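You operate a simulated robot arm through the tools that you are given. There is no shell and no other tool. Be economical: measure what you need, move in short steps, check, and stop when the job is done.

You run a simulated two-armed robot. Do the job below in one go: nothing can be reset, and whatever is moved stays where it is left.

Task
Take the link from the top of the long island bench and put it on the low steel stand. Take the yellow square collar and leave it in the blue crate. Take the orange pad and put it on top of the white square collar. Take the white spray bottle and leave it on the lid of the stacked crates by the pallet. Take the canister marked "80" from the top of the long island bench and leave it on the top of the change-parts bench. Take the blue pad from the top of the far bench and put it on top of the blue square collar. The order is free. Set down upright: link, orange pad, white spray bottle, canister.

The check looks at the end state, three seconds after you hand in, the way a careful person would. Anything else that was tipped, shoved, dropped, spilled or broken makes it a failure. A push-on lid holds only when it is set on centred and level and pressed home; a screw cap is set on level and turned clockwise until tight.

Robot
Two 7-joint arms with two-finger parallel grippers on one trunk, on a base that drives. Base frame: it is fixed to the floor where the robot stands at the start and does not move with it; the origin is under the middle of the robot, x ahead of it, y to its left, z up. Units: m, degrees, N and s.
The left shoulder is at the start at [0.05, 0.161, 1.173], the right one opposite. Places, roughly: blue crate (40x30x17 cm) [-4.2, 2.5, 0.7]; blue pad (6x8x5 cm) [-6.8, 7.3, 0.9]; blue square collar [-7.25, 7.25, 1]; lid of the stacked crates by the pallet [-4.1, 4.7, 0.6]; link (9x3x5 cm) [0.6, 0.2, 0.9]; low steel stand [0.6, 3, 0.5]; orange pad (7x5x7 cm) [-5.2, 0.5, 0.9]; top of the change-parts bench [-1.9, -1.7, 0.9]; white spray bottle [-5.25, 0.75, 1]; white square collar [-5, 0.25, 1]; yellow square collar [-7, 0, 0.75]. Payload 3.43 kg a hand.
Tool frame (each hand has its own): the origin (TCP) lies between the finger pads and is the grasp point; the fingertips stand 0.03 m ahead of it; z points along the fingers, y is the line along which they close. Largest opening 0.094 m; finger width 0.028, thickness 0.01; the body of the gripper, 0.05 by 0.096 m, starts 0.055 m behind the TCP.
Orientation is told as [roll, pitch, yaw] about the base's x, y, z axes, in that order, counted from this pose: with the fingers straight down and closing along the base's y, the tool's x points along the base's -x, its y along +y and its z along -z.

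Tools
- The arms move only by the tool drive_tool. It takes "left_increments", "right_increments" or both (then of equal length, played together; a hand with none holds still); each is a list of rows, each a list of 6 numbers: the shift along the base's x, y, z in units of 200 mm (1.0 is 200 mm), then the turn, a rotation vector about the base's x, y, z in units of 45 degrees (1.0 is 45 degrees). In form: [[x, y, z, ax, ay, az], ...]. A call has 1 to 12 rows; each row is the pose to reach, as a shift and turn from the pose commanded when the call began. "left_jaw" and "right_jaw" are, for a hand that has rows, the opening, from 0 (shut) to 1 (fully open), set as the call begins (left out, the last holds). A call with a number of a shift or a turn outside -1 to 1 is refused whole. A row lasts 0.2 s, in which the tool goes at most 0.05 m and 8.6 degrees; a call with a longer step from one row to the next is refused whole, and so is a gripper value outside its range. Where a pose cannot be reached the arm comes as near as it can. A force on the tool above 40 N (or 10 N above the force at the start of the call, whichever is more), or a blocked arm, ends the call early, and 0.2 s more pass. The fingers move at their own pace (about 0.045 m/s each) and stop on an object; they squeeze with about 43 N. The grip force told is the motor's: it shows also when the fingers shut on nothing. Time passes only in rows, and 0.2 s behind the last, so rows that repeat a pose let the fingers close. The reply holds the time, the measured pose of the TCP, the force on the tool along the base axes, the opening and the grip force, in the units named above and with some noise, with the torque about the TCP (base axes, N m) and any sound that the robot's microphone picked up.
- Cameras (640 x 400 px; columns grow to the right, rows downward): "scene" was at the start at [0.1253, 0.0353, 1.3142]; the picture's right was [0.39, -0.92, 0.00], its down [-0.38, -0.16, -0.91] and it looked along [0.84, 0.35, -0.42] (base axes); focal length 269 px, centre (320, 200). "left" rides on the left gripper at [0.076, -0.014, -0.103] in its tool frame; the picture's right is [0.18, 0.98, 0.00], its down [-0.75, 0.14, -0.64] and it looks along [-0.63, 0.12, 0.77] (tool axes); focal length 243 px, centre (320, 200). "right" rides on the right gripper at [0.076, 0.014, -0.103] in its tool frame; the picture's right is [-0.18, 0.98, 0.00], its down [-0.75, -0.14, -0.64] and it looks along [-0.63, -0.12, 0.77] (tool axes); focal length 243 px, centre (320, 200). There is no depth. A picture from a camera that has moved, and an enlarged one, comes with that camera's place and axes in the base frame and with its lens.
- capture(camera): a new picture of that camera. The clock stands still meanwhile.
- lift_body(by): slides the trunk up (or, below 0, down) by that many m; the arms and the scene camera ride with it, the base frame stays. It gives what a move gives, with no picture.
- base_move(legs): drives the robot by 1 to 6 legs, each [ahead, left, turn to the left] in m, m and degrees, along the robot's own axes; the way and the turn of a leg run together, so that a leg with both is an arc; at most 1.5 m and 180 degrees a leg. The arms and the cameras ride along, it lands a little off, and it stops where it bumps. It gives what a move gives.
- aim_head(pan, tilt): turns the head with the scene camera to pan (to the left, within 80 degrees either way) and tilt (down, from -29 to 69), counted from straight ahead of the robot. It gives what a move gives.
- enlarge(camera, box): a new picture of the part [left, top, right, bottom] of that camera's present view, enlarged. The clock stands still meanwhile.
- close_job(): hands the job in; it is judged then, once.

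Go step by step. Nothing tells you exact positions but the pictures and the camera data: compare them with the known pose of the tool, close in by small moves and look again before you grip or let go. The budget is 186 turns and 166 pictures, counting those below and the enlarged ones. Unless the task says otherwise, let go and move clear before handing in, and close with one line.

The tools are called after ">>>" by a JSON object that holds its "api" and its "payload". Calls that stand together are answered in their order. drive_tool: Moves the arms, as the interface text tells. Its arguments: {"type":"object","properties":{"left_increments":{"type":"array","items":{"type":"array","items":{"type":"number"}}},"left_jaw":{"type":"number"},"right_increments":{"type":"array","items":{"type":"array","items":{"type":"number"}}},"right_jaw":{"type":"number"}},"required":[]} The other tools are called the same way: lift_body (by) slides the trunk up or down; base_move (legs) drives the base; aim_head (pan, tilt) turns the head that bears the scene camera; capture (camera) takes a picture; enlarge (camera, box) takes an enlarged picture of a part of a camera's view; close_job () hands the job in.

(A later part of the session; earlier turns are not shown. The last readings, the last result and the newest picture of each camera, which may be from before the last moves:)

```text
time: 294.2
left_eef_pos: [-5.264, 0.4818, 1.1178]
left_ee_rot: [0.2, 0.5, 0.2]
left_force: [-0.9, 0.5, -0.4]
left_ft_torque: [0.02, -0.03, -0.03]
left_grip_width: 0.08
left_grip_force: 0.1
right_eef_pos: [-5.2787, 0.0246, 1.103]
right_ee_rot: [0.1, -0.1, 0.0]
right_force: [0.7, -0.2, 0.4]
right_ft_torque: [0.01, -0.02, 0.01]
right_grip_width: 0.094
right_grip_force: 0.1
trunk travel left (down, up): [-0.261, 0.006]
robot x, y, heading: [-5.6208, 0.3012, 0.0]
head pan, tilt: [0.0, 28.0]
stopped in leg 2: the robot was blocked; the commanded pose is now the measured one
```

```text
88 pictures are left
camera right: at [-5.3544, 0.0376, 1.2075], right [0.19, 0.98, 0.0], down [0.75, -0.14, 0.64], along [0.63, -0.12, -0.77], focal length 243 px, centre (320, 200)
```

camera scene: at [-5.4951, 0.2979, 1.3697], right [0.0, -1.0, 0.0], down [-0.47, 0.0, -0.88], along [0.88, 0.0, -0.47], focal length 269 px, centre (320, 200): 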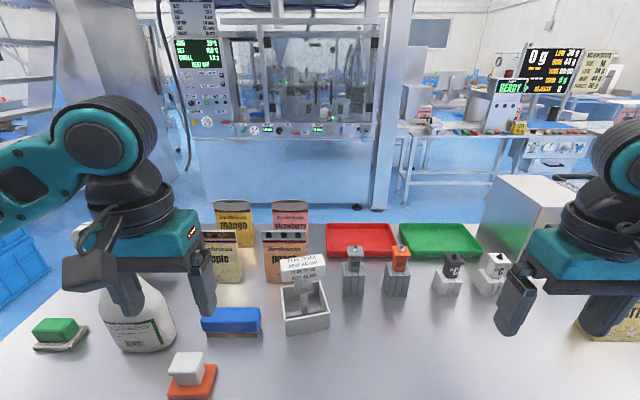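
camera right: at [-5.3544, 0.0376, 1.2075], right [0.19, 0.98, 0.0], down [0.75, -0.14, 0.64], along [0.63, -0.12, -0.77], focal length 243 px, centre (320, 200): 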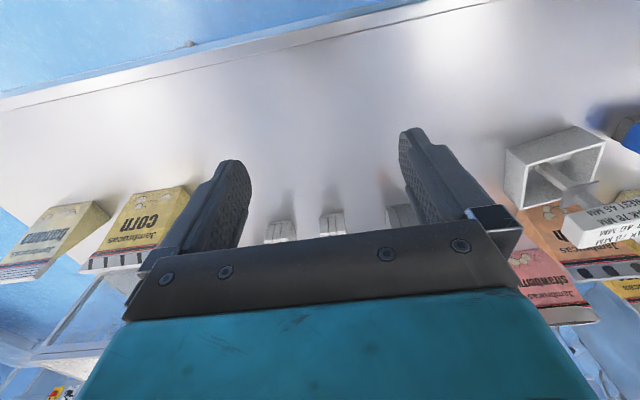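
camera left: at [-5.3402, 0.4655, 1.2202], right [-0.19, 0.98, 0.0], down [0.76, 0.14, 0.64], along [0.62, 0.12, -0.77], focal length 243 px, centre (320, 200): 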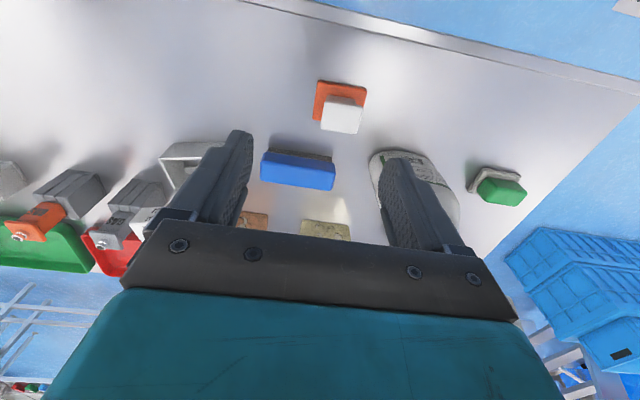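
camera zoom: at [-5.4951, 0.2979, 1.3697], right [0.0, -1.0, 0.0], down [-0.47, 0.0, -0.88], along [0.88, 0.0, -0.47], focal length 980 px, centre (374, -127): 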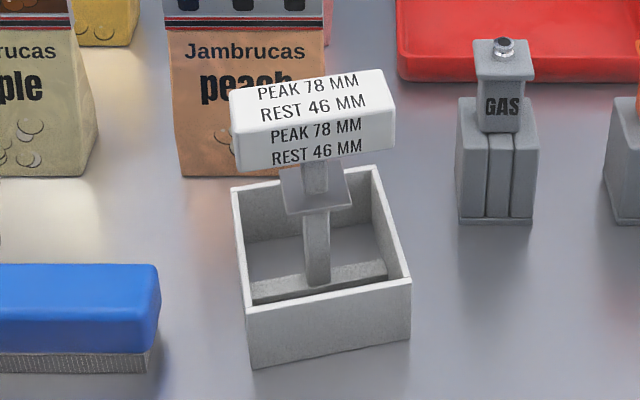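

The collar head's top is about 8×3 cm at z≈1.025, centred at (-5.098, 0.330) with a yaw of about 12°. I'll lower the left hand to the pad's knob.

>>> {"api": "drive_tool", "payload": {"left_increments": [[0.085, 0.14, 0, 0, 0, 0.09], [0.085, 0.14, -0.2, 0, 0, 0.09], [0.085, 0.14, -0.4, 0, 0, 0.09], [0.085, 0.14, -0.6, 0, 0, 0.09], [0.085, 0.14, -0.75, 0, 0, 0.09], [0.085, 0.14, -0.75, 0, 0, 0.09]], "left_jaw": 1}}

>>> {"api": "capture", "payload": {"camera": "left"}}

>>> {"api": "enlarge", "payload": {"camera": "scene", "box": [80, 260, 280, 400]}}

```text
time: 295.6
left_eef_pos: [-5.2453, 0.5094, 0.9668]
left_ee_rot: [0.1, 0.6, 4.3]
left_force: [-0.2, -0.4, -0.6]
left_ft_torque: [0.03, 0.0, 0.0]
left_grip_width: 0.094
left_grip_force: 0.0
right_eef_pos: [-5.2765, 0.025, 1.1027]
right_ee_rot: [0.1, 0.2, -0.1]
right_force: [-0.4, -0.2, 0.2]
right_ft_torque: [-0.02, -0.01, -0.01]
right_grip_width: 0.0942
right_grip_force: 0.1
trunk travel left (down, up): [-0.261, 0.006]
robot x, y, heading: [-5.6281, 0.2961, 0.1]
head pan, tilt: [0.0, 28.0]
```

```text
87 pictures are left
camera left: at [-5.3208, 0.489, 1.0701], right [-0.26, 0.97, 0.0], down [0.75, 0.2, 0.64], along [0.61, 0.17, -0.77], focal length 243 px, centre (320, 200)
```

left: 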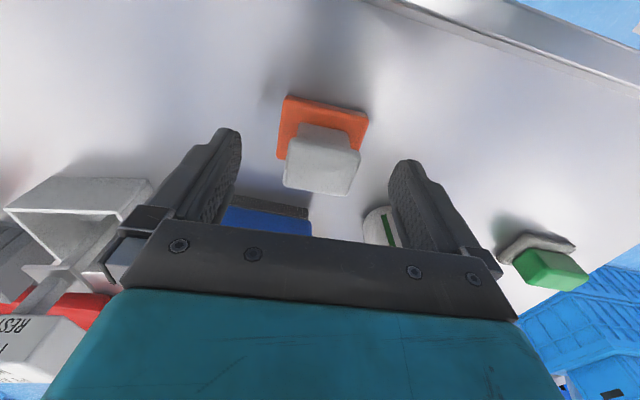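

```text
2.86 times, centred on (180, 330) of scene
camera zoom: at [-5.4935, 0.2979, 1.3695], right [0.0, -1.0, 0.0], down [-0.47, 0.0, -0.88], along [0.88, 0.0, -0.47], focal length 770 px, centre (720, -171)
```

zoom: 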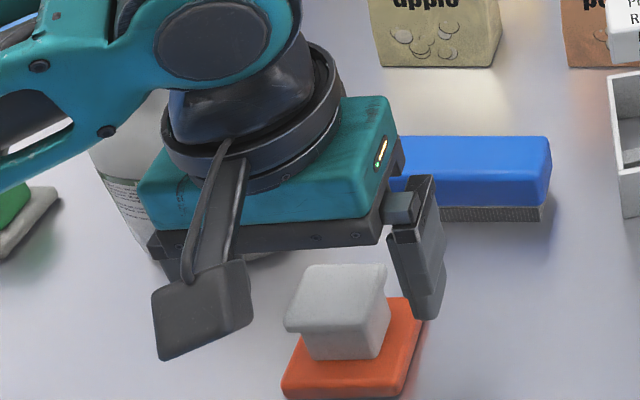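

The knob is centred. I'll shift 8 mm back, lower to z≈0.932 and close.

>>> {"api": "drive_tool", "payload": {"left_increments": [[-0.04, 0, -0.1, 0, 0, 0], [-0.04, 0, -0.175, 0, 0, 0], [-0.04, 0, -0.175, 0, 0, 0]]}}

>>> {"api": "drive_tool", "payload": {"left_increments": [[0, 0, 0, 0, 0, 0], [0, 0, 0, 0, 0, 0], [0, 0, 0, 0, 0, 0], [0, 0, 0, 0, 0, 0]], "left_jaw": 0.25}}

>>> {"api": "drive_tool", "payload": {"left_increments": [[0, 0, 0.1, 0, 0, 0], [0, 0, 0.3, 0, 0, 0], [0, 0, 0.5, 0, 0, 0], [0, 0, 0.7, 0, 0, 0], [0, 0, 0.85, 0, 0, 0]]}}

>>> {"api": "capture", "payload": {"camera": "left"}}

>>> {"api": "enlarge", "payload": {"camera": "scene", "box": [80, 200, 280, 340]}}

```text
time: 296.4
left_eef_pos: [-5.2529, 0.51, 0.9324]
left_ee_rot: [0.1, 0.5, 4.3]
left_force: [-0.1, -0.3, 1.0]
left_ft_torque: [0.02, 0.0, 0.02]
left_grip_width: 0.094
left_grip_force: 0.1
right_eef_pos: [-5.2769, 0.023, 1.1029]
right_ee_rot: [0.1, 0.1, -0.1]
right_force: [1.0, -0.1, -0.4]
right_ft_torque: [0.01, 0.02, 0.02]
right_grip_width: 0.0939
right_grip_force: 0.1
trunk travel left (down, up): [-0.261, 0.006]
robot x, y, heading: [-5.6264, 0.2997, -0.1]
head pan, tilt: [0.0, 28.0]
```

```text
time: 297.4
left_eef_pos: [-5.2541, 0.5099, 0.9338]
left_ee_rot: [0.0, 0.6, 4.3]
left_force: [-0.8, 0.2, 0.8]
left_ft_torque: [0.01, 0.01, -0.03]
left_grip_width: 0.0494
left_grip_force: 39.9
right_eef_pos: [-5.2767, 0.0225, 1.1037]
right_ee_rot: [0.1, 0.1, -0.1]
right_force: [-0.2, 0.4, -0.4]
right_ft_torque: [-0.02, -0.03, -0.01]
right_grip_width: 0.0941
right_grip_force: 0.1
trunk travel left (down, up): [-0.261, 0.006]
robot x, y, heading: [-5.6273, 0.2971, 0.1]
head pan, tilt: [0.0, 28.0]
```

```text
time: 298.6
left_eef_pos: [-5.253, 0.5094, 1.1023]
left_ee_rot: [0.1, 0.6, 4.3]
left_force: [-0.9, 0.2, -1.0]
left_ft_torque: [-0.01, -0.03, 0.02]
left_grip_width: 0.0496
left_grip_force: 43.2
right_eef_pos: [-5.2771, 0.0236, 1.1029]
right_ee_rot: [0.1, 0.1, -0.1]
right_force: [0.0, -0.3, 0.1]
right_ft_torque: [0.0, -0.01, 0.02]
right_grip_width: 0.094
right_grip_force: 0.1
trunk travel left (down, up): [-0.261, 0.006]
robot x, y, heading: [-5.6262, 0.2985, 0.2]
head pan, tilt: [0.0, 28.0]
```

```text
85 pictures are left
camera left: at [-5.3275, 0.4891, 1.2045], right [-0.26, 0.97, 0.0], down [0.75, 0.2, 0.63], along [0.61, 0.17, -0.77], focal length 243 px, centre (320, 200)
```

left: 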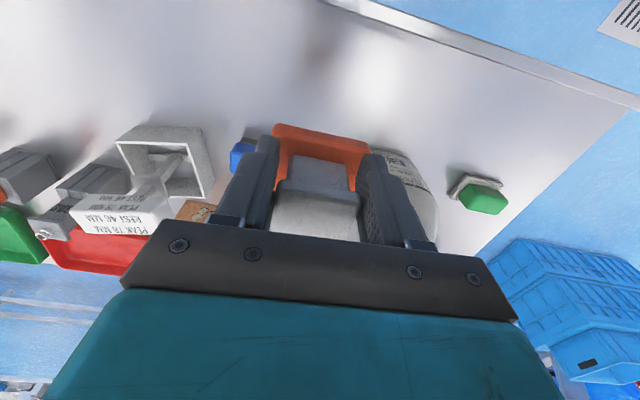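

```text
2.86 times, centred on (180, 270) of scene
camera zoom: at [-5.4936, 0.2977, 1.3694], right [0.0, -1.0, 0.0], down [-0.47, 0.0, -0.88], along [0.88, 0.0, -0.47], focal length 770 px, centre (720, 0)
```

zoom: 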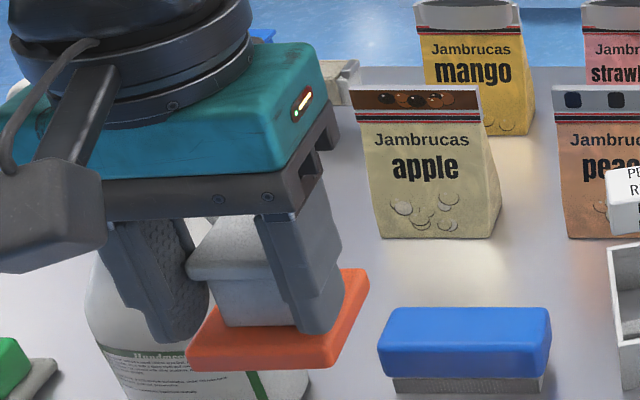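

The pad is held with its base about 5.3 cm below the TCP. I'll shift the base right for reach, then move the pad above the collar head.

>>> {"api": "drive_tool", "payload": {"left_increments": [[0, -0.1, 0.15, 0, 0, 0.08], [0, -0.2, 0.25, 0, 0, 0.17]]}}

>>> {"api": "base_move", "payload": {"legs": [[0, -0.13, 0]]}}

```text
time: 299.2
left_eef_pos: [-5.2533, 0.4694, 1.1537]
left_ee_rot: [0.1, 0.6, 12.1]
left_force: [-0.4, -0.1, -1.1]
left_ft_torque: [-0.03, -0.01, 0.0]
left_grip_width: 0.049
left_grip_force: 43.1
right_eef_pos: [-5.2766, 0.0236, 1.1027]
right_ee_rot: [0.1, 0.0, 0.0]
right_force: [-0.3, -0.9, -0.5]
right_ft_torque: [0.01, 0.0, 0.0]
right_grip_width: 0.0941
right_grip_force: 0.0
trunk travel left (down, up): [-0.261, 0.006]
robot x, y, heading: [-5.6251, 0.2983, 0.1]
head pan, tilt: [0.0, 28.0]
```

```text
time: 300.5
left_eef_pos: [-5.2524, 0.3396, 1.1537]
left_ee_rot: [0.0, 0.5, 11.9]
left_force: [0.0, -0.7, -0.7]
left_ft_torque: [0.0, 0.04, 0.0]
left_grip_width: 0.0492
left_grip_force: 43.0
right_eef_pos: [-5.2768, -0.1077, 1.1031]
right_ee_rot: [0.2, 0.1, -0.2]
right_force: [0.0, 0.3, -0.4]
right_ft_torque: [0.0, -0.01, 0.01]
right_grip_width: 0.094
right_grip_force: 0.2
trunk travel left (down, up): [-0.261, 0.006]
robot x, y, heading: [-5.6258, 0.1696, -0.4]
head pan, tilt: [0.0, 28.0]
```

Now I'll move forward over the head.

>>> {"api": "drive_tool", "payload": {"left_increments": [[0.2, -0.02, 0, 0, 0, 0], [0.4, -0.04, 0, 0, 0, 0], [0.6, -0.05, 0, 0, 0, 0], [0.742, -0.05, 0, 0, 0, 0], [0.742, -0.05, -0.15, 0, 0, 0], [0.742, -0.05, -0.25, 0, 0, 0]]}}

>>> {"api": "capture", "payload": {"camera": "left"}}

>>> {"api": "enlarge", "payload": {"camera": "scene", "box": [190, 180, 350, 330]}}

```text
time: 301.9
left_eef_pos: [-5.1032, 0.3296, 1.1045]
left_ee_rot: [0.1, 0.5, 11.8]
left_force: [-0.1, 0.2, -1.2]
left_ft_torque: [-0.01, 0.02, -0.01]
left_grip_width: 0.0493
left_grip_force: 43.4
right_eef_pos: [-5.2774, -0.1067, 1.1033]
right_ee_rot: [0.0, 0.1, -0.2]
right_force: [0.1, 0.6, 0.4]
right_ft_torque: [-0.01, -0.03, -0.01]
right_grip_width: 0.0941
right_grip_force: 0.0
trunk travel left (down, up): [-0.261, 0.006]
robot x, y, heading: [-5.6236, 0.1702, 0.1]
head pan, tilt: [0.0, 28.0]
```

```text
83 pictures are left
camera left: at [-5.1756, 0.2997, 1.2064], right [-0.38, 0.92, 0.0], down [0.71, 0.29, 0.64], along [0.59, 0.24, -0.77], focal length 243 px, centre (320, 200)
```

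left: 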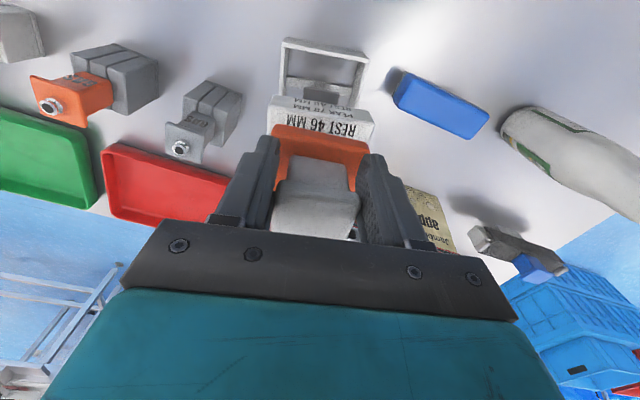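

```text
2.67 times, centred on (270, 255) of scene
camera zoom: at [-5.4933, 0.1678, 1.3695], right [0.0, -1.0, 0.0], down [-0.47, 0.0, -0.88], along [0.88, 0.0, -0.47], focal length 718 px, centre (453, 53)
```

zoom: 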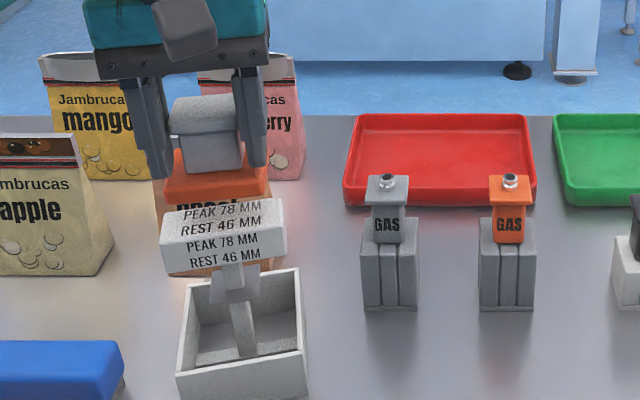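

The pad needs to come back about 1 cm in x to centre on the head. I'll adjust and then lower gently to contact.

>>> {"api": "drive_tool", "payload": {"left_increments": [[-0.045, -0.015, 0, 0, 0, 0], [-0.045, -0.015, -0.06, 0, 0, 0], [-0.045, -0.015, -0.1, 0, 0, 0], [-0.045, -0.015, -0.11, 0, 0, 0]]}}

>>> {"api": "capture", "payload": {"camera": "left"}}

>>> {"api": "enlarge", "payload": {"camera": "scene", "box": [210, 190, 310, 290]}}

```text
time: 302.9
left_eef_pos: [-5.1128, 0.3268, 1.0811]
left_ee_rot: [0.1, 0.6, 11.8]
left_force: [-0.2, -0.3, -1.2]
left_ft_torque: [-0.01, 0.01, -0.01]
left_grip_width: 0.0493
left_grip_force: 42.9
right_eef_pos: [-5.2785, -0.106, 1.1026]
right_ee_rot: [0.0, 0.2, -0.2]
right_force: [0.3, 0.0, -1.0]
right_ft_torque: [-0.05, -0.01, 0.0]
right_grip_width: 0.0941
right_grip_force: 0.1
trunk travel left (down, up): [-0.261, 0.006]
robot x, y, heading: [-5.6211, 0.1677, 0.2]
head pan, tilt: [0.0, 28.0]
```

```text
81 pictures are left
camera left: at [-5.1848, 0.2968, 1.1832], right [-0.38, 0.92, 0.0], down [0.71, 0.29, 0.63], along [0.59, 0.24, -0.77], focal length 243 px, centre (320, 200)
```

left: 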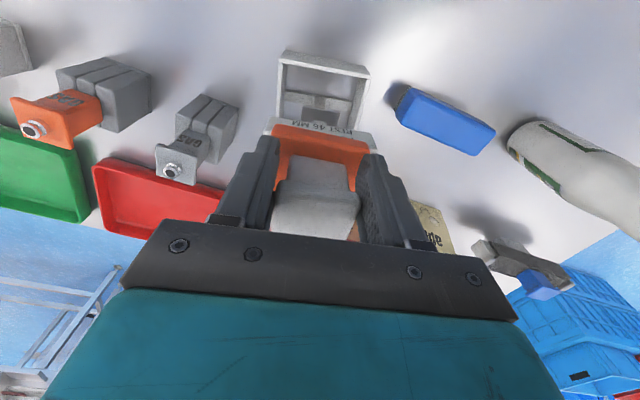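

```text
4.00 times, centred on (260, 240) of scene
camera zoom: at [-5.4934, 0.1678, 1.3695], right [0.0, -1.0, 0.0], down [-0.47, 0.0, -0.88], along [0.88, 0.0, -0.47], focal length 1077 px, centre (560, 40)
```

zoom: 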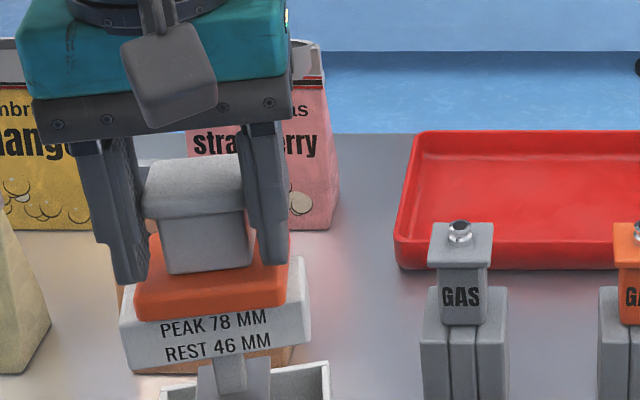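

The pad still sits about 1.4 cm too far forward relative to the 3 cm deep head. I'll shift it back and check again before release.

>>> {"api": "drive_tool", "payload": {"left_increments": [[0, 0, 0.04, 0, 0, 0], [-0.07, -0.018, 0.04, 0, 0, 0], [-0.07, -0.018, 0, 0, 0, 0], [-0.07, -0.018, 0, 0, 0, 0]]}}

>>> {"api": "enlarge", "payload": {"camera": "left", "box": [220, 60, 420, 210]}}

>>> {"api": "enlarge", "payload": {"camera": "scene", "box": [220, 210, 300, 290]}}

```text
time: 303.9
left_eef_pos: [-5.1271, 0.3234, 1.082]
left_ee_rot: [0.1, 0.6, 11.9]
left_force: [-0.4, -0.4, 0.0]
left_ft_torque: [0.03, 0.0, -0.03]
left_grip_width: 0.0491
left_grip_force: 42.7
right_eef_pos: [-5.2778, -0.1063, 1.1033]
right_ee_rot: [0.1, 0.0, -0.2]
right_force: [-0.9, -1.0, -0.6]
right_ft_torque: [-0.02, -0.01, 0.01]
right_grip_width: 0.0939
right_grip_force: 0.1
trunk travel left (down, up): [-0.261, 0.006]
robot x, y, heading: [-5.622, 0.1702, -0.2]
head pan, tilt: [0.0, 28.0]
```

```text
2.67 times, centred on (320, 135) of left
camera zoom: at [-5.1989, 0.2931, 1.1834], right [-0.38, 0.92, 0.0], down [0.71, 0.29, 0.63], along [0.59, 0.24, -0.77], focal length 647 px, centre (320, 373)
```

zoom: 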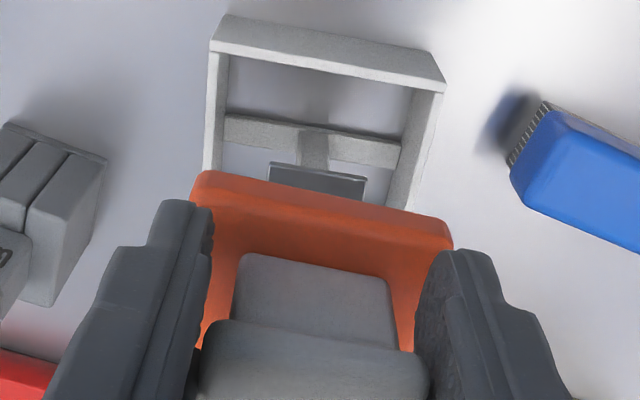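

```text
5.00 times, centred on (260, 250) of scene
camera zoom: at [-5.4935, 0.1678, 1.3695], right [0.0, -1.0, 0.0], down [-0.47, 0.0, -0.88], along [0.88, 0.0, -0.47], focal length 1347 px, centre (620, -50)
```

zoom: 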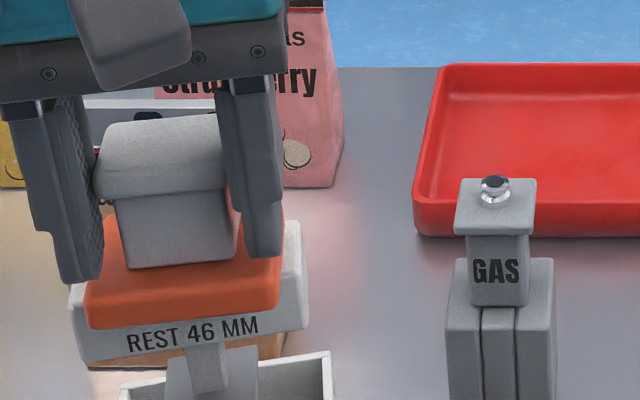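

The pad centre is at x≈-5.108 and the head centre at x≈-5.101. I'll shift 6 mm forward and lower to contact.

>>> {"api": "drive_tool", "payload": {"left_increments": [[0.03, 0.008, 0, 0, 0, 0], [0.03, 0.008, -0.01, 0, 0, 0], [0.03, 0.008, -0.02, 0, 0, 0], [0.03, 0.008, -0.03, 0, 0, 0], [0.03, 0.008, -0.03, 0, 0, 0]]}}

```text
time: 305.1
left_eef_pos: [-5.1225, 0.3264, 1.0767]
left_ee_rot: [0.1, 0.3, 11.9]
left_force: [3.4, 4.6, 20.8]
left_ft_torque: [0.42, -0.32, 0.02]
left_grip_width: 0.0492
left_grip_force: 43.4
right_eef_pos: [-5.2794, -0.1072, 1.1039]
right_ee_rot: [0.1, 0.1, -0.2]
right_force: [-0.4, 0.2, 0.3]
right_ft_torque: [0.03, -0.01, -0.02]
right_grip_width: 0.0938
right_grip_force: 0.1
trunk travel left (down, up): [-0.261, 0.006]
robot x, y, heading: [-5.6269, 0.1699, 0.0]
head pan, tilt: [0.0, 28.0]
```

Contact at 20 N. I'll ease off 1 mm, open the jaws, and rise straight up.

>>> {"api": "drive_tool", "payload": {"left_increments": [[0, 0, 0.005, 0, 0, 0], [0, 0, 0.005, 0, 0, 0]]}}

>>> {"api": "drive_tool", "payload": {"left_increments": [[0, 0, 0, 0, 0, 0], [0, 0, 0, 0, 0, 0], [0, 0, 0, 0, 0, 0]], "left_jaw": 0.85}}

>>> {"api": "enlarge", "payload": {"camera": "scene", "box": [210, 190, 310, 290]}}

```text
time: 305.7
left_eef_pos: [-5.1223, 0.3249, 1.0786]
left_ee_rot: [0.0, 0.3, 11.9]
left_force: [5.5, 4.2, 22.4]
left_ft_torque: [0.17, -0.66, 0.09]
left_grip_width: 0.0493
left_grip_force: 42.7
right_eef_pos: [-5.2793, -0.1068, 1.1023]
right_ee_rot: [0.0, 0.0, -0.1]
right_force: [-0.1, 0.2, 0.5]
right_ft_torque: [-0.04, 0.01, 0.02]
right_grip_width: 0.0938
right_grip_force: 0.0
trunk travel left (down, up): [-0.261, 0.006]
robot x, y, heading: [-5.624, 0.1658, 0.1]
head pan, tilt: [0.0, 28.0]
```

```text
time: 306.5
left_eef_pos: [-5.1227, 0.3239, 1.0767]
left_ee_rot: [0.1, 0.6, 11.9]
left_force: [-0.5, 0.4, -0.4]
left_ft_torque: [0.0, -0.01, -0.04]
left_grip_width: 0.0798
left_grip_force: 0.1
right_eef_pos: [-5.2767, -0.1075, 1.1031]
right_ee_rot: [0.1, 0.1, -0.2]
right_force: [-0.2, 0.1, -0.9]
right_ft_torque: [0.01, -0.02, -0.02]
right_grip_width: 0.0943
right_grip_force: 0.1
trunk travel left (down, up): [-0.261, 0.006]
robot x, y, heading: [-5.6251, 0.1667, 0.0]
head pan, tilt: [0.0, 28.0]
```

```text
4.00 times, centred on (260, 240) of scene
camera zoom: at [-5.4936, 0.1678, 1.3695], right [0.0, -1.0, 0.0], down [-0.47, 0.0, -0.88], along [0.88, 0.0, -0.47], focal length 1077 px, centre (560, 40)
```

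zoom: 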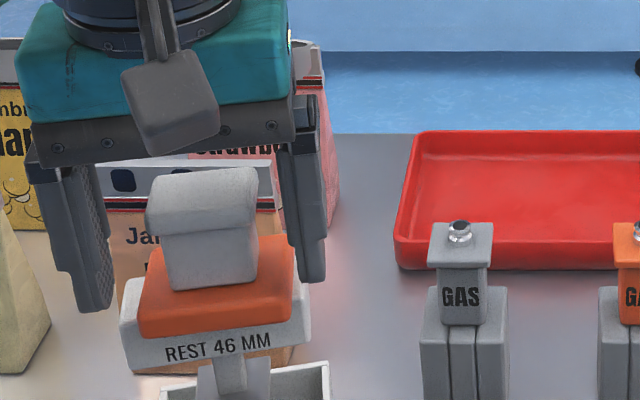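

The pad sits stably and upright on the collar head. I'll rise clear and retract, then turn the left hand 90° to take the spray bottle by its head.

>>> {"api": "drive_tool", "payload": {"left_increments": [[0, 0, 0.15, 0, 0, 0], [0, 0, 0.3, 0, 0, 0], [0, 0, 0.45, 0, 0, 0], [-0.15, 0, 0.55, 0, 0, 0.1], [-0.35, 0, 0.6, 0, 0, 0.28], [-0.55, 0, 0.6, 0, 0, 0.46], [-0.75, 0.1, 0.6, 0, 0, 0.64], [-0.8, 0.2, 0.6, 0, 0, 0.82], [-0.8, 0.2, 0.6, 0, 0, 0.98]]}}

>>> {"api": "drive_tool", "payload": {"left_increments": [[0, 0, 0, 0, 0, 0.18], [0, 0, 0, 0, 0, 0.36], [0, 0, 0, 0, 0, 0.54], [0, 0, 0, 0, 0, 0.72], [0, 0, 0, 0, 0, 0.75]], "left_jaw": 1}}

>>> {"api": "base_move", "payload": {"legs": [[0, 0.3, 0]]}}

>>> {"api": "capture", "payload": {"camera": "scene"}}

```text
time: 308.5
left_eef_pos: [-5.2815, 0.3654, 1.1966]
left_ee_rot: [0.1, 0.6, 56.2]
left_force: [0.2, 0.7, -0.1]
left_ft_torque: [-0.05, 0.03, -0.01]
left_grip_width: 0.0799
left_grip_force: 0.0
right_eef_pos: [-5.2761, -0.1068, 1.1021]
right_ee_rot: [0.1, 0.0, -0.2]
right_force: [-0.5, -0.7, 1.0]
right_ft_torque: [-0.02, -0.03, 0.01]
right_grip_width: 0.094
right_grip_force: 0.0
trunk travel left (down, up): [-0.261, 0.006]
robot x, y, heading: [-5.6246, 0.168, -0.1]
head pan, tilt: [0.0, 28.0]
```

```text
time: 309.7
left_eef_pos: [-5.2814, 0.3651, 1.1956]
left_ee_rot: [0.2, 0.6, 89.7]
left_force: [0.6, 0.4, 0.3]
left_ft_torque: [0.02, -0.01, -0.01]
left_grip_width: 0.0939
left_grip_force: 0.0
right_eef_pos: [-5.2782, -0.1067, 1.1033]
right_ee_rot: [0.1, 0.1, -0.3]
right_force: [0.2, -0.2, -0.5]
right_ft_torque: [0.01, 0.02, -0.05]
right_grip_width: 0.0938
right_grip_force: 0.0
trunk travel left (down, up): [-0.261, 0.006]
robot x, y, heading: [-5.6243, 0.167, -0.0]
head pan, tilt: [0.0, 28.0]
```

```text
time: 311.8
left_eef_pos: [-5.2823, 0.6617, 1.1957]
left_ee_rot: [0.1, 0.6, 89.8]
left_force: [-0.1, 1.0, 0.3]
left_ft_torque: [-0.03, 0.02, -0.05]
left_grip_width: 0.0937
left_grip_force: 0.0
right_eef_pos: [-5.2779, 0.1911, 1.102]
right_ee_rot: [0.1, 0.2, -0.2]
right_force: [0.0, 0.7, 0.4]
right_ft_torque: [-0.06, 0.0, 0.01]
right_grip_width: 0.0938
right_grip_force: 0.0
trunk travel left (down, up): [-0.261, 0.006]
robot x, y, heading: [-5.6248, 0.4623, 0.0]
head pan, tilt: [0.0, 28.0]
```

```text
76 pictures are left
camera scene: at [-5.4936, 0.4653, 1.3695], right [0.0, -1.0, 0.0], down [-0.47, 0.0, -0.88], along [0.88, 0.0, -0.47], focal length 269 px, centre (320, 200)
```

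scene: 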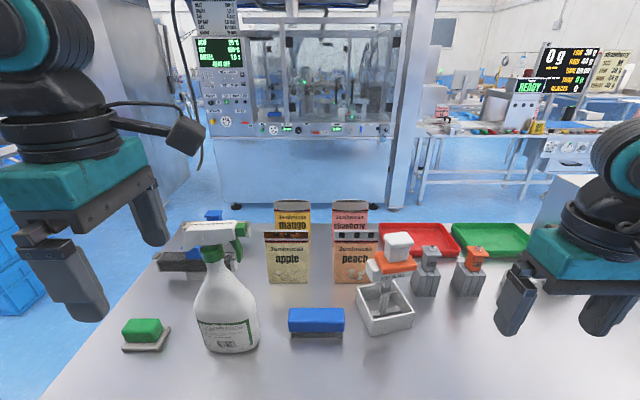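

The bottle's neck is at about (-5.155, 0.635) with its top at z≈1.146. I'll move the hand over it and check.

>>> {"api": "drive_tool", "payload": {"left_increments": [[0.1, -0.03, 0.03, 0, 0, 0], [0.3, -0.08, 0.03, 0, 0, 0], [0.5, -0.13, 0.03, 0, 0, 0], [0.635, -0.13, 0.03, 0, 0, 0], [0.635, -0.13, 0.03, 0, 0, 0]]}}

>>> {"api": "capture", "payload": {"camera": "left"}}

>>> {"api": "enlarge", "payload": {"camera": "scene", "box": [120, 120, 300, 300]}}

```text
time: 313.0
left_eef_pos: [-5.1552, 0.6357, 1.2034]
left_ee_rot: [0.1, 0.5, 89.6]
left_force: [-0.2, 0.1, 0.2]
left_ft_torque: [-0.02, -0.03, -0.02]
left_grip_width: 0.094
left_grip_force: 0.1
right_eef_pos: [-5.2776, 0.1902, 1.1034]
right_ee_rot: [0.1, 0.0, -0.3]
right_force: [0.8, -0.2, -0.1]
right_ft_torque: [0.0, -0.02, -0.01]
right_grip_width: 0.094
right_grip_force: 0.0
trunk travel left (down, up): [-0.261, 0.006]
robot x, y, heading: [-5.6271, 0.4636, -0.0]
head pan, tilt: [0.0, 28.0]
```

```text
75 pictures are left
camera left: at [-5.1421, 0.5591, 1.3055], right [-0.98, -0.18, 0.0], down [-0.14, 0.76, 0.64], along [-0.12, 0.62, -0.77], focal length 243 px, centre (320, 200)
```

left: 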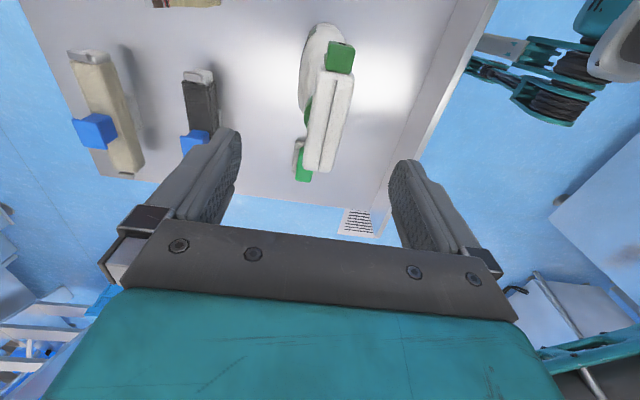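

```text
2.22 times, centred on (210, 210) of scene
camera zoom: at [-5.4937, 0.4648, 1.3695], right [0.0, -1.0, 0.0], down [-0.47, 0.0, -0.88], along [0.88, 0.0, -0.47], focal length 599 px, centre (564, 178)
```

zoom: 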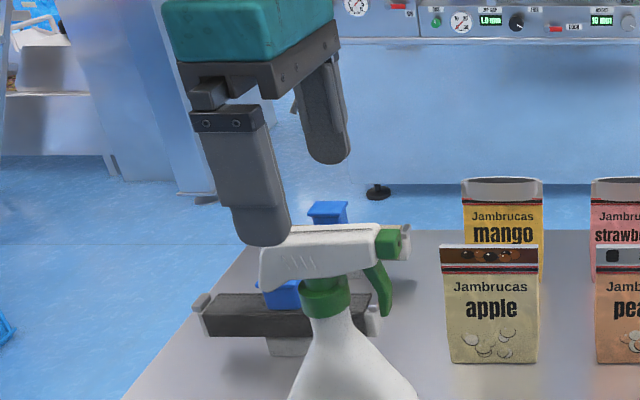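

The housing is about 3 cm thick, centred at (-5.159, 0.63). I'll descend around it.

>>> {"api": "drive_tool", "payload": {"left_increments": [[-0.02, -0.03, 0, 0, 0, 0], [-0.02, -0.03, -0.2, 0, 0, 0], [-0.02, -0.03, -0.35, 0, 0, 0], [-0.02, -0.03, -0.45, 0, 0, 0], [-0.02, -0.03, -0.5, 0, 0, 0], [-0.02, -0.03, -0.5, 0, 0, 0]]}}

>>> {"api": "capture", "payload": {"camera": "left"}}

>>> {"api": "enlarge", "payload": {"camera": "scene", "box": [120, 120, 300, 300]}}

```text
time: 314.4
left_eef_pos: [-5.16, 0.6299, 1.1018]
left_ee_rot: [0.1, 0.6, 89.7]
left_force: [-0.1, 0.0, 0.0]
left_ft_torque: [-0.02, -0.03, -0.03]
left_grip_width: 0.0942
left_grip_force: 0.1
right_eef_pos: [-5.2777, 0.1896, 1.1025]
right_ee_rot: [0.0, 0.1, -0.2]
right_force: [-0.2, 0.5, 0.8]
right_ft_torque: [-0.02, -0.03, 0.02]
right_grip_width: 0.0942
right_grip_force: 0.1
trunk travel left (down, up): [-0.261, 0.006]
robot x, y, heading: [-5.6231, 0.4646, -0.0]
head pan, tilt: [0.0, 28.0]
```

```text
73 pictures are left
camera left: at [-5.1471, 0.5539, 1.2043], right [-0.98, -0.18, 0.0], down [-0.14, 0.76, 0.63], along [-0.12, 0.62, -0.77], focal length 243 px, centre (320, 200)
```

left: 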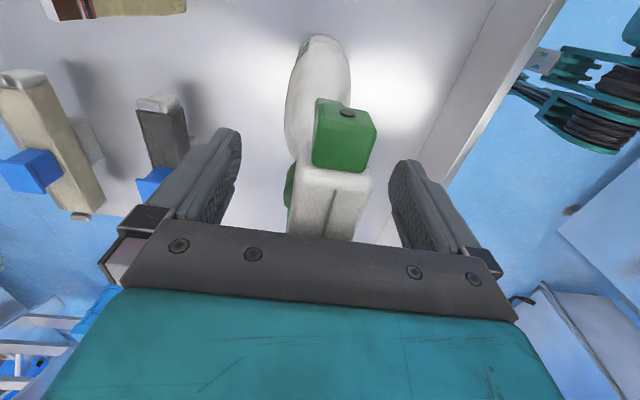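

```text
2.22 times, centred on (210, 210) of scene
camera zoom: at [-5.4936, 0.4647, 1.3695], right [0.0, -1.0, 0.0], down [-0.47, 0.0, -0.88], along [0.88, 0.0, -0.47], focal length 599 px, centre (564, 178)
```

zoom: 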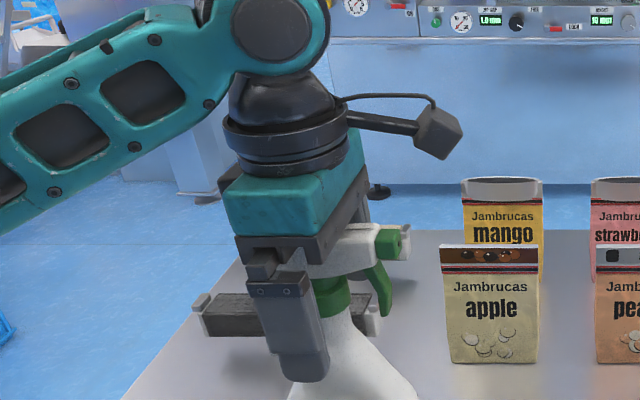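

The fingers straddle the head at the neck. I'll close and lift.

>>> {"api": "drive_tool", "payload": {"left_increments": [[0, 0, 0, 0, 0, 0], [0, 0, 0, 0, 0, 0], [0, 0, 0, 0, 0, 0], [0, 0, 0, 0, 0, 0], [0, 0, 0, 0, 0, 0]], "left_jaw": 0.1}}

>>> {"api": "drive_tool", "payload": {"left_increments": [[0, 0, 0.1, 0, 0, 0], [0, 0, 0.25, 0, 0, 0], [0, 0, 0.4, 0, 0, 0], [0, 0, 0.5, 0, 0, 0]]}}

>>> {"api": "capture", "payload": {"camera": "scene"}}

```text
time: 315.6
left_eef_pos: [-5.1602, 0.6302, 1.1025]
left_ee_rot: [0.0, 0.5, 89.7]
left_force: [2.1, 1.4, 1.0]
left_ft_torque: [0.04, -0.17, 0.0]
left_grip_width: 0.0328
left_grip_force: 40.8
right_eef_pos: [-5.2769, 0.1896, 1.1028]
right_ee_rot: [0.1, 0.1, -0.2]
right_force: [-0.4, 0.0, -0.8]
right_ft_torque: [-0.03, 0.0, -0.01]
right_grip_width: 0.094
right_grip_force: 0.0
trunk travel left (down, up): [-0.261, 0.006]
robot x, y, heading: [-5.6266, 0.4653, 0.0]
head pan, tilt: [0.0, 28.0]
```

```text
time: 316.6
left_eef_pos: [-5.1583, 0.6306, 1.2014]
left_ee_rot: [0.1, 0.5, 89.7]
left_force: [-0.1, 0.1, -2.0]
left_ft_torque: [-0.03, 0.02, 0.0]
left_grip_width: 0.0326
left_grip_force: 42.7
right_eef_pos: [-5.2777, 0.19, 1.102]
right_ee_rot: [0.2, 0.1, -0.2]
right_force: [1.1, -0.4, -0.4]
right_ft_torque: [-0.03, -0.04, -0.01]
right_grip_width: 0.094
right_grip_force: 0.0
trunk travel left (down, up): [-0.261, 0.006]
robot x, y, heading: [-5.6255, 0.4657, 0.1]
head pan, tilt: [0.0, 28.0]
```

```text
71 pictures are left
camera scene: at [-5.4935, 0.4647, 1.3694], right [0.0, -1.0, 0.0], down [-0.47, 0.0, -0.88], along [0.88, 0.0, -0.47], focal length 269 px, centre (320, 200)
```

scene: 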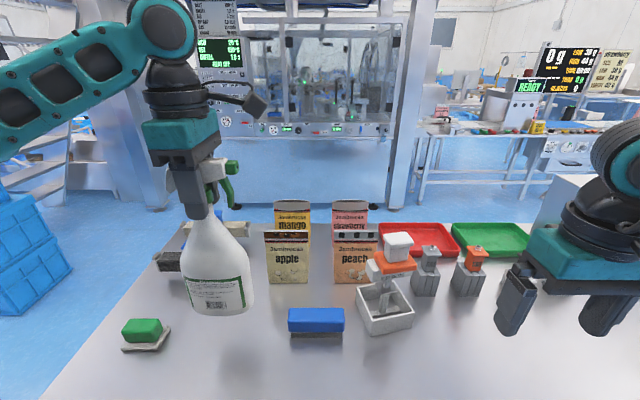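

The bottle is held. I'll back away and turn round to find the yellow collar at about (-7, 0).

>>> {"api": "base_move", "payload": {"legs": [[-0.35, 0, 0]]}}

>>> {"api": "drive_tool", "payload": {"left_increments": [[-0.2, 0, 0, 0, 0, 0], [-0.4, 0.05, 0, 0, 0, 0], [-0.6, 0.1, 0, 0, 0, 0]]}}

>>> {"api": "base_move", "payload": {"legs": [[0, 0, 150]]}}

>>> {"api": "aim_head", "payload": {"pan": 30, "tilt": 25}}

>>> {"api": "capture", "payload": {"camera": "scene"}}

```text
time: 318.8
left_eef_pos: [-5.5061, 0.6296, 1.2025]
left_ee_rot: [0.0, 0.7, 89.6]
left_force: [0.0, 0.5, -3.1]
left_ft_torque: [0.04, -0.02, -0.01]
left_grip_width: 0.0326
left_grip_force: 42.6
right_eef_pos: [-5.6243, 0.1905, 1.1035]
right_ee_rot: [0.1, -0.1, -0.3]
right_force: [-0.1, 0.2, -0.3]
right_ft_torque: [-0.01, -0.01, 0.01]
right_grip_width: 0.0944
right_grip_force: 0.1
trunk travel left (down, up): [-0.261, 0.006]
robot x, y, heading: [-5.9709, 0.4632, -0.3]
head pan, tilt: [0.0, 28.0]
```

```text
time: 319.6
left_eef_pos: [-5.6289, 0.6492, 1.2029]
left_ee_rot: [0.0, 0.6, 89.5]
left_force: [-0.6, -0.1, -3.1]
left_ft_torque: [-0.01, 0.01, -0.03]
left_grip_width: 0.0328
left_grip_force: 43.4
right_eef_pos: [-5.6247, 0.1896, 1.1025]
right_ee_rot: [0.1, 0.0, -0.3]
right_force: [-0.9, 0.3, -0.9]
right_ft_torque: [0.01, -0.01, 0.0]
right_grip_width: 0.094
right_grip_force: 0.0
trunk travel left (down, up): [-0.261, 0.006]
robot x, y, heading: [-5.9735, 0.4645, -0.2]
head pan, tilt: [0.0, 28.0]
```

```text
time: 326.3
left_eef_pos: [-6.3635, 0.4651, 1.2019]
left_ee_rot: [0.1, 0.6, -118.5]
left_force: [0.0, -0.2, -2.1]
left_ft_torque: [-0.02, -0.01, 0.02]
left_grip_width: 0.0327
left_grip_force: 42.9
right_eef_pos: [-6.1481, 0.8725, 1.1031]
right_ee_rot: [0.2, 0.1, 151.6]
right_force: [-0.1, 0.6, 0.1]
right_ft_torque: [-0.01, 0.0, 0.02]
right_grip_width: 0.0939
right_grip_force: 0.0
trunk travel left (down, up): [-0.261, 0.006]
robot x, y, heading: [-5.9722, 0.4623, 151.7]
head pan, tilt: [0.0, 28.0]
```

```text
time: 327.2
left_eef_pos: [-6.3623, 0.4639, 1.202]
left_ee_rot: [0.1, 0.6, -118.5]
left_force: [-0.6, 0.5, -3.8]
left_ft_torque: [0.0, -0.03, 0.0]
left_grip_width: 0.0325
left_grip_force: 43.0
right_eef_pos: [-6.1483, 0.8712, 1.1034]
right_ee_rot: [0.1, 0.1, 151.6]
right_force: [-1.0, 0.5, 0.6]
right_ft_torque: [0.0, -0.03, 0.01]
right_grip_width: 0.0939
right_grip_force: 0.0
trunk travel left (down, up): [-0.261, 0.006]
robot x, y, heading: [-5.9706, 0.4642, 151.7]
head pan, tilt: [30.0, 25.0]
```

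```text
70 pictures are left
camera scene: at [-6.0992, 0.481, 1.3742], right [-0.03, 1.0, 0.0], down [0.42, 0.01, -0.91], along [-0.91, -0.03, -0.42], focal length 269 px, centre (320, 200)
```

scene: 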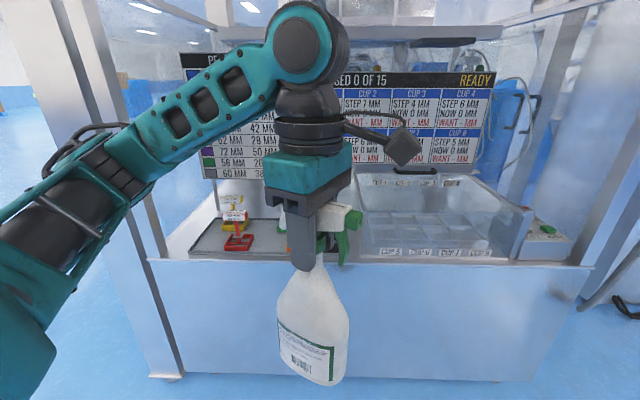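

There's a yellow object at (233,220) beside a red one on the machine's ledge. I'll zoom in.

>>> {"api": "enlarge", "payload": {"camera": "scene", "box": [180, 170, 300, 265]}}

```text
4.21 times, centred on (240, 218) of scene
camera zoom: at [-6.0992, 0.481, 1.3742], right [-0.03, 1.0, 0.0], down [0.42, 0.01, -0.91], along [-0.91, -0.03, -0.42], focal length 1134 px, centre (657, 126)
```

zoom: 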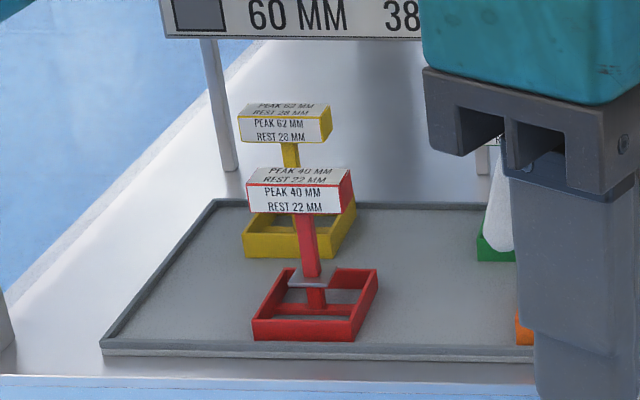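

These are indeed the square collars. The yellow one stands behind a red one on a tray, at about (-7.12, 0.07). I'll square up to the machine, tuck the bottle hand in, and approach.

>>> {"api": "base_move", "payload": {"legs": [[0, 0, 28.3], [0, 0.44, 0]]}}

>>> {"api": "drive_tool", "payload": {"left_increments": [[0.2, -0.1, 0, 0, 0, 0], [0.4, -0.25, 0, 0, 0, 0], [0.6, -0.4, 0, 0, 0, 0], [0.7, -0.5, 0, 0, 0, 0]]}}

>>> {"api": "base_move", "payload": {"legs": [[0.35, 0, 0]]}}

>>> {"api": "aim_head", "payload": {"pan": 0, "tilt": 35}}

>>> {"api": "capture", "payload": {"camera": "scene"}}

>>> {"api": "capture", "payload": {"camera": "right"}}

```text
time: 331.3
left_eef_pos: [-6.3134, -0.1662, 1.2007]
left_ee_rot: [0.1, 0.6, -90.0]
left_force: [0.4, -1.0, -3.3]
left_ft_torque: [0.02, -0.01, 0.03]
left_grip_width: 0.0326
left_grip_force: 43.1
right_eef_pos: [-6.3197, 0.2924, 1.1041]
right_ee_rot: [0.1, 0.1, -180.0]
right_force: [-1.0, 0.1, -0.2]
right_ft_torque: [-0.01, -0.01, -0.01]
right_grip_width: 0.0938
right_grip_force: 0.0
trunk travel left (down, up): [-0.261, 0.006]
robot x, y, heading: [-5.9691, 0.0219, -179.7]
head pan, tilt: [30.0, 25.0]
```

```text
time: 332.3
left_eef_pos: [-6.1733, -0.2678, 1.2015]
left_ee_rot: [0.1, 0.6, -89.9]
left_force: [-0.7, -0.1, -3.8]
left_ft_torque: [0.0, 0.0, 0.01]
left_grip_width: 0.0327
left_grip_force: 42.8
right_eef_pos: [-6.319, 0.2941, 1.104]
right_ee_rot: [0.1, 0.0, -179.9]
right_force: [0.1, 0.8, -1.0]
right_ft_torque: [0.0, 0.01, 0.02]
right_grip_width: 0.0937
right_grip_force: 0.0
trunk travel left (down, up): [-0.261, 0.006]
robot x, y, heading: [-5.9695, 0.0216, -179.7]
head pan, tilt: [30.0, 25.0]
```

```text
time: 334.6
left_eef_pos: [-6.5232, -0.2705, 1.2019]
left_ee_rot: [0.1, 0.6, -89.8]
left_force: [-0.2, 0.0, -3.1]
left_ft_torque: [0.01, -0.04, 0.03]
left_grip_width: 0.0325
left_grip_force: 43.1
right_eef_pos: [-6.6713, 0.2897, 1.1028]
right_ee_rot: [0.1, 0.2, -179.7]
right_force: [0.0, 1.0, -0.4]
right_ft_torque: [0.01, 0.01, 0.0]
right_grip_width: 0.094
right_grip_force: 0.0
trunk travel left (down, up): [-0.261, 0.006]
robot x, y, heading: [-6.3242, 0.0158, -179.5]
head pan, tilt: [30.0, 25.0]
```

```text
time: 335.6
left_eef_pos: [-6.5229, -0.2706, 1.2026]
left_ee_rot: [0.0, 0.5, -89.7]
left_force: [0.4, -0.3, -3.6]
left_ft_torque: [0.05, 0.02, 0.03]
left_grip_width: 0.0328
left_grip_force: 43.1
right_eef_pos: [-6.6719, 0.2898, 1.1002]
right_ee_rot: [0.1, 0.1, -179.7]
right_force: [0.7, -0.2, 1.3]
right_ft_torque: [0.0, -0.02, 0.01]
right_grip_width: 0.0938
right_grip_force: 0.1
trunk travel left (down, up): [-0.261, 0.006]
robot x, y, heading: [-6.3232, 0.0193, -179.6]
head pan, tilt: [0.0, 35.0]
```

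```text
68 pictures are left
camera scene: at [-6.4501, 0.0157, 1.3585], right [-0.01, 1.0, 0.0], down [0.57, 0.01, -0.82], along [-0.82, -0.01, -0.57], focal length 269 px, centre (320, 200)
```

scene: 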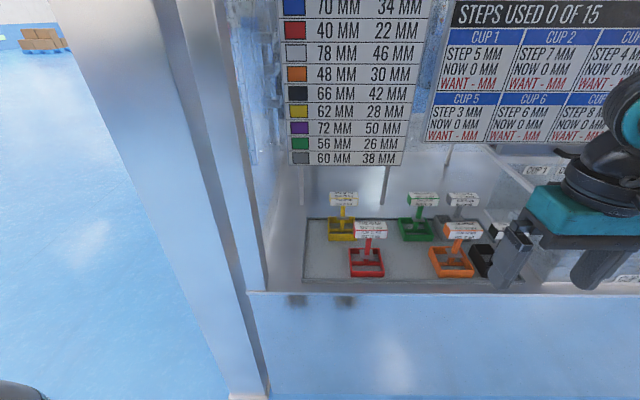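

```text
67 pictures are left
camera right: at [-6.596, 0.2755, 1.2071], right [-0.18, -0.98, 0.0], down [-0.76, 0.14, 0.64], along [-0.63, 0.11, -0.77], focal length 243 px, centre (320, 200)
```

right: 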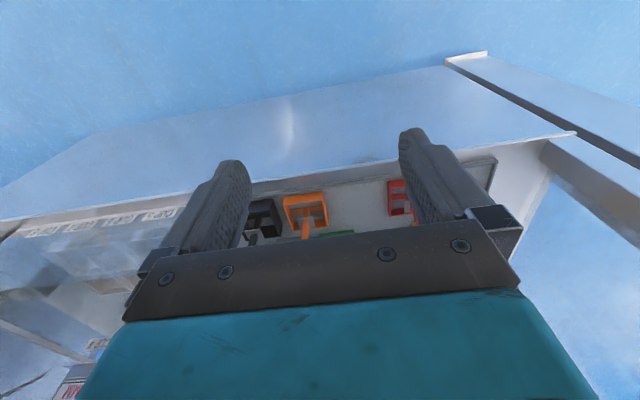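

The yellow collar is at about (-7.12, 0.077) with its head top at z≈0.90, and a machine post is in front of my left side. I'll tuck the bottle hand further back and turn the right hand by 90° so it closes across the head's thin side.

>>> {"api": "drive_tool", "payload": {"left_increments": [[0.1, -0.08, 0, 0, 0, 0], [0.2, -0.16, 0, 0, 0, 0], [0.3, -0.24, 0, 0, 0, 0], [0.4, -0.32, 0, 0, 0, 0], [0.5, -0.4, 0, 0, 0, 0], [0.5, -0.4, 0, 0, 0, 0]], "right_increments": [[0, 0, 0.05, 0, 0, -0.17], [0, 0, 0.1, 0, 0, -0.34], [0, 0, 0.1, 0, 0, -0.51], [0, 0, 0.1, 0, 0, -0.68], [0, 0, 0.1, 0, 0, -0.85], [0, 0, 0.1, 0, 0, -1.0]]}}

>>> {"api": "drive_tool", "payload": {"right_increments": [[0, -0.1, 0, 0, 0, -0.18], [0, -0.3, 0, 0, 0, -0.36], [0, -0.5, 0, 0, 0, -0.54], [0, -0.7, 0, 0, 0, -0.72], [0, -0.85, 0, 0, 0, -0.9], [0, -0.95, 0, 0, 0, -1.0]], "right_jaw": 1}}

>>> {"api": "base_move", "payload": {"legs": [[0.26, 0, 0]]}}

>>> {"api": "capture", "payload": {"camera": "scene"}}

>>> {"api": "capture", "payload": {"camera": "right"}}

```text
time: 337.0
left_eef_pos: [-6.4841, -0.2709, 1.2244]
left_ee_rot: [0.2, 0.6, -89.9]
left_force: [-0.6, -0.3, -3.9]
left_ft_torque: [0.0, -0.01, -0.01]
left_grip_width: 0.0326
left_grip_force: 42.5
left hand out of reach, approached as far as the arm can: row 1, 2, 3, 4, 5, 6
right_eef_pos: [-6.6728, 0.2908, 1.123]
right_ee_rot: [0.1, 0.1, 135.1]
right_force: [-0.4, -0.3, 0.4]
right_ft_torque: [0.01, -0.02, 0.02]
right_grip_width: 0.0938
right_grip_force: 0.0
trunk travel left (down, up): [-0.261, 0.006]
robot x, y, heading: [-6.3243, 0.0182, -179.7]
head pan, tilt: [0.0, 35.0]
```

```text
time: 338.4
left_eef_pos: [-6.4851, -0.2723, 1.2245]
left_ee_rot: [0.1, 0.5, -89.7]
left_force: [0.0, -0.1, -3.3]
left_ft_torque: [0.0, -0.03, -0.04]
left_grip_width: 0.0324
left_grip_force: 43.4
right_eef_pos: [-6.6713, 0.0994, 1.1219]
right_ee_rot: [0.1, 0.0, 90.2]
right_force: [-0.7, 0.7, -0.1]
right_ft_torque: [0.02, -0.01, -0.05]
right_grip_width: 0.094
right_grip_force: 0.0
trunk travel left (down, up): [-0.261, 0.006]
robot x, y, heading: [-6.3251, 0.021, -179.5]
head pan, tilt: [0.0, 35.0]
```

```text
time: 340.2
left_eef_pos: [-6.728, -0.273, 1.2247]
left_ee_rot: [0.1, 0.6, -90.0]
left_force: [0.3, 0.3, -4.2]
left_ft_torque: [0.0, 0.01, 0.02]
left_grip_width: 0.0327
left_grip_force: 42.3
right_eef_pos: [-6.913, 0.1007, 1.1224]
right_ee_rot: [0.2, 0.1, 90.0]
right_force: [1.4, -0.8, -0.3]
right_ft_torque: [-0.02, 0.03, 0.03]
right_grip_width: 0.094
right_grip_force: 0.0
trunk travel left (down, up): [-0.261, 0.006]
robot x, y, heading: [-6.571, 0.0146, -179.3]
head pan, tilt: [0.0, 35.0]
stopped in leg 1: the robot was blocked; the commanded pose is now the measured one
```

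```text
66 pictures are left
camera scene: at [-6.6922, 0.014, 1.3587], right [-0.01, 1.0, 0.0], down [0.57, 0.0, -0.82], along [-0.82, -0.01, -0.57], focal length 269 px, centre (320, 200)
```

scene: 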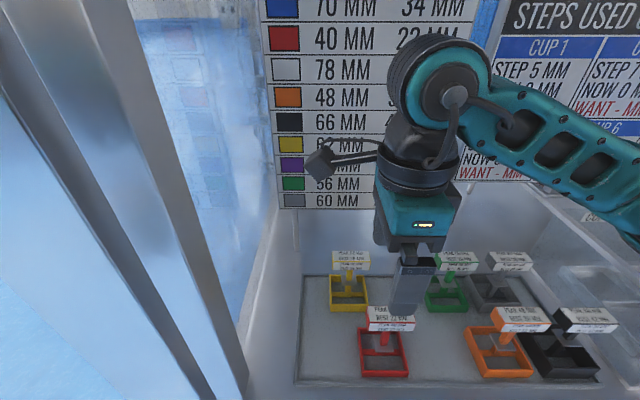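

```text
65 pictures are left
camera right: at [-6.9273, 0.0226, 1.2272], right [-0.98, 0.18, 0.0], down [0.14, 0.75, 0.64], along [0.11, 0.63, -0.77], focal length 243 px, centre (320, 200)
```

right: 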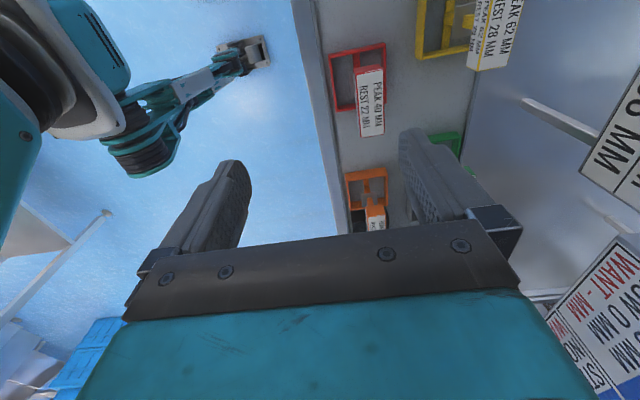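

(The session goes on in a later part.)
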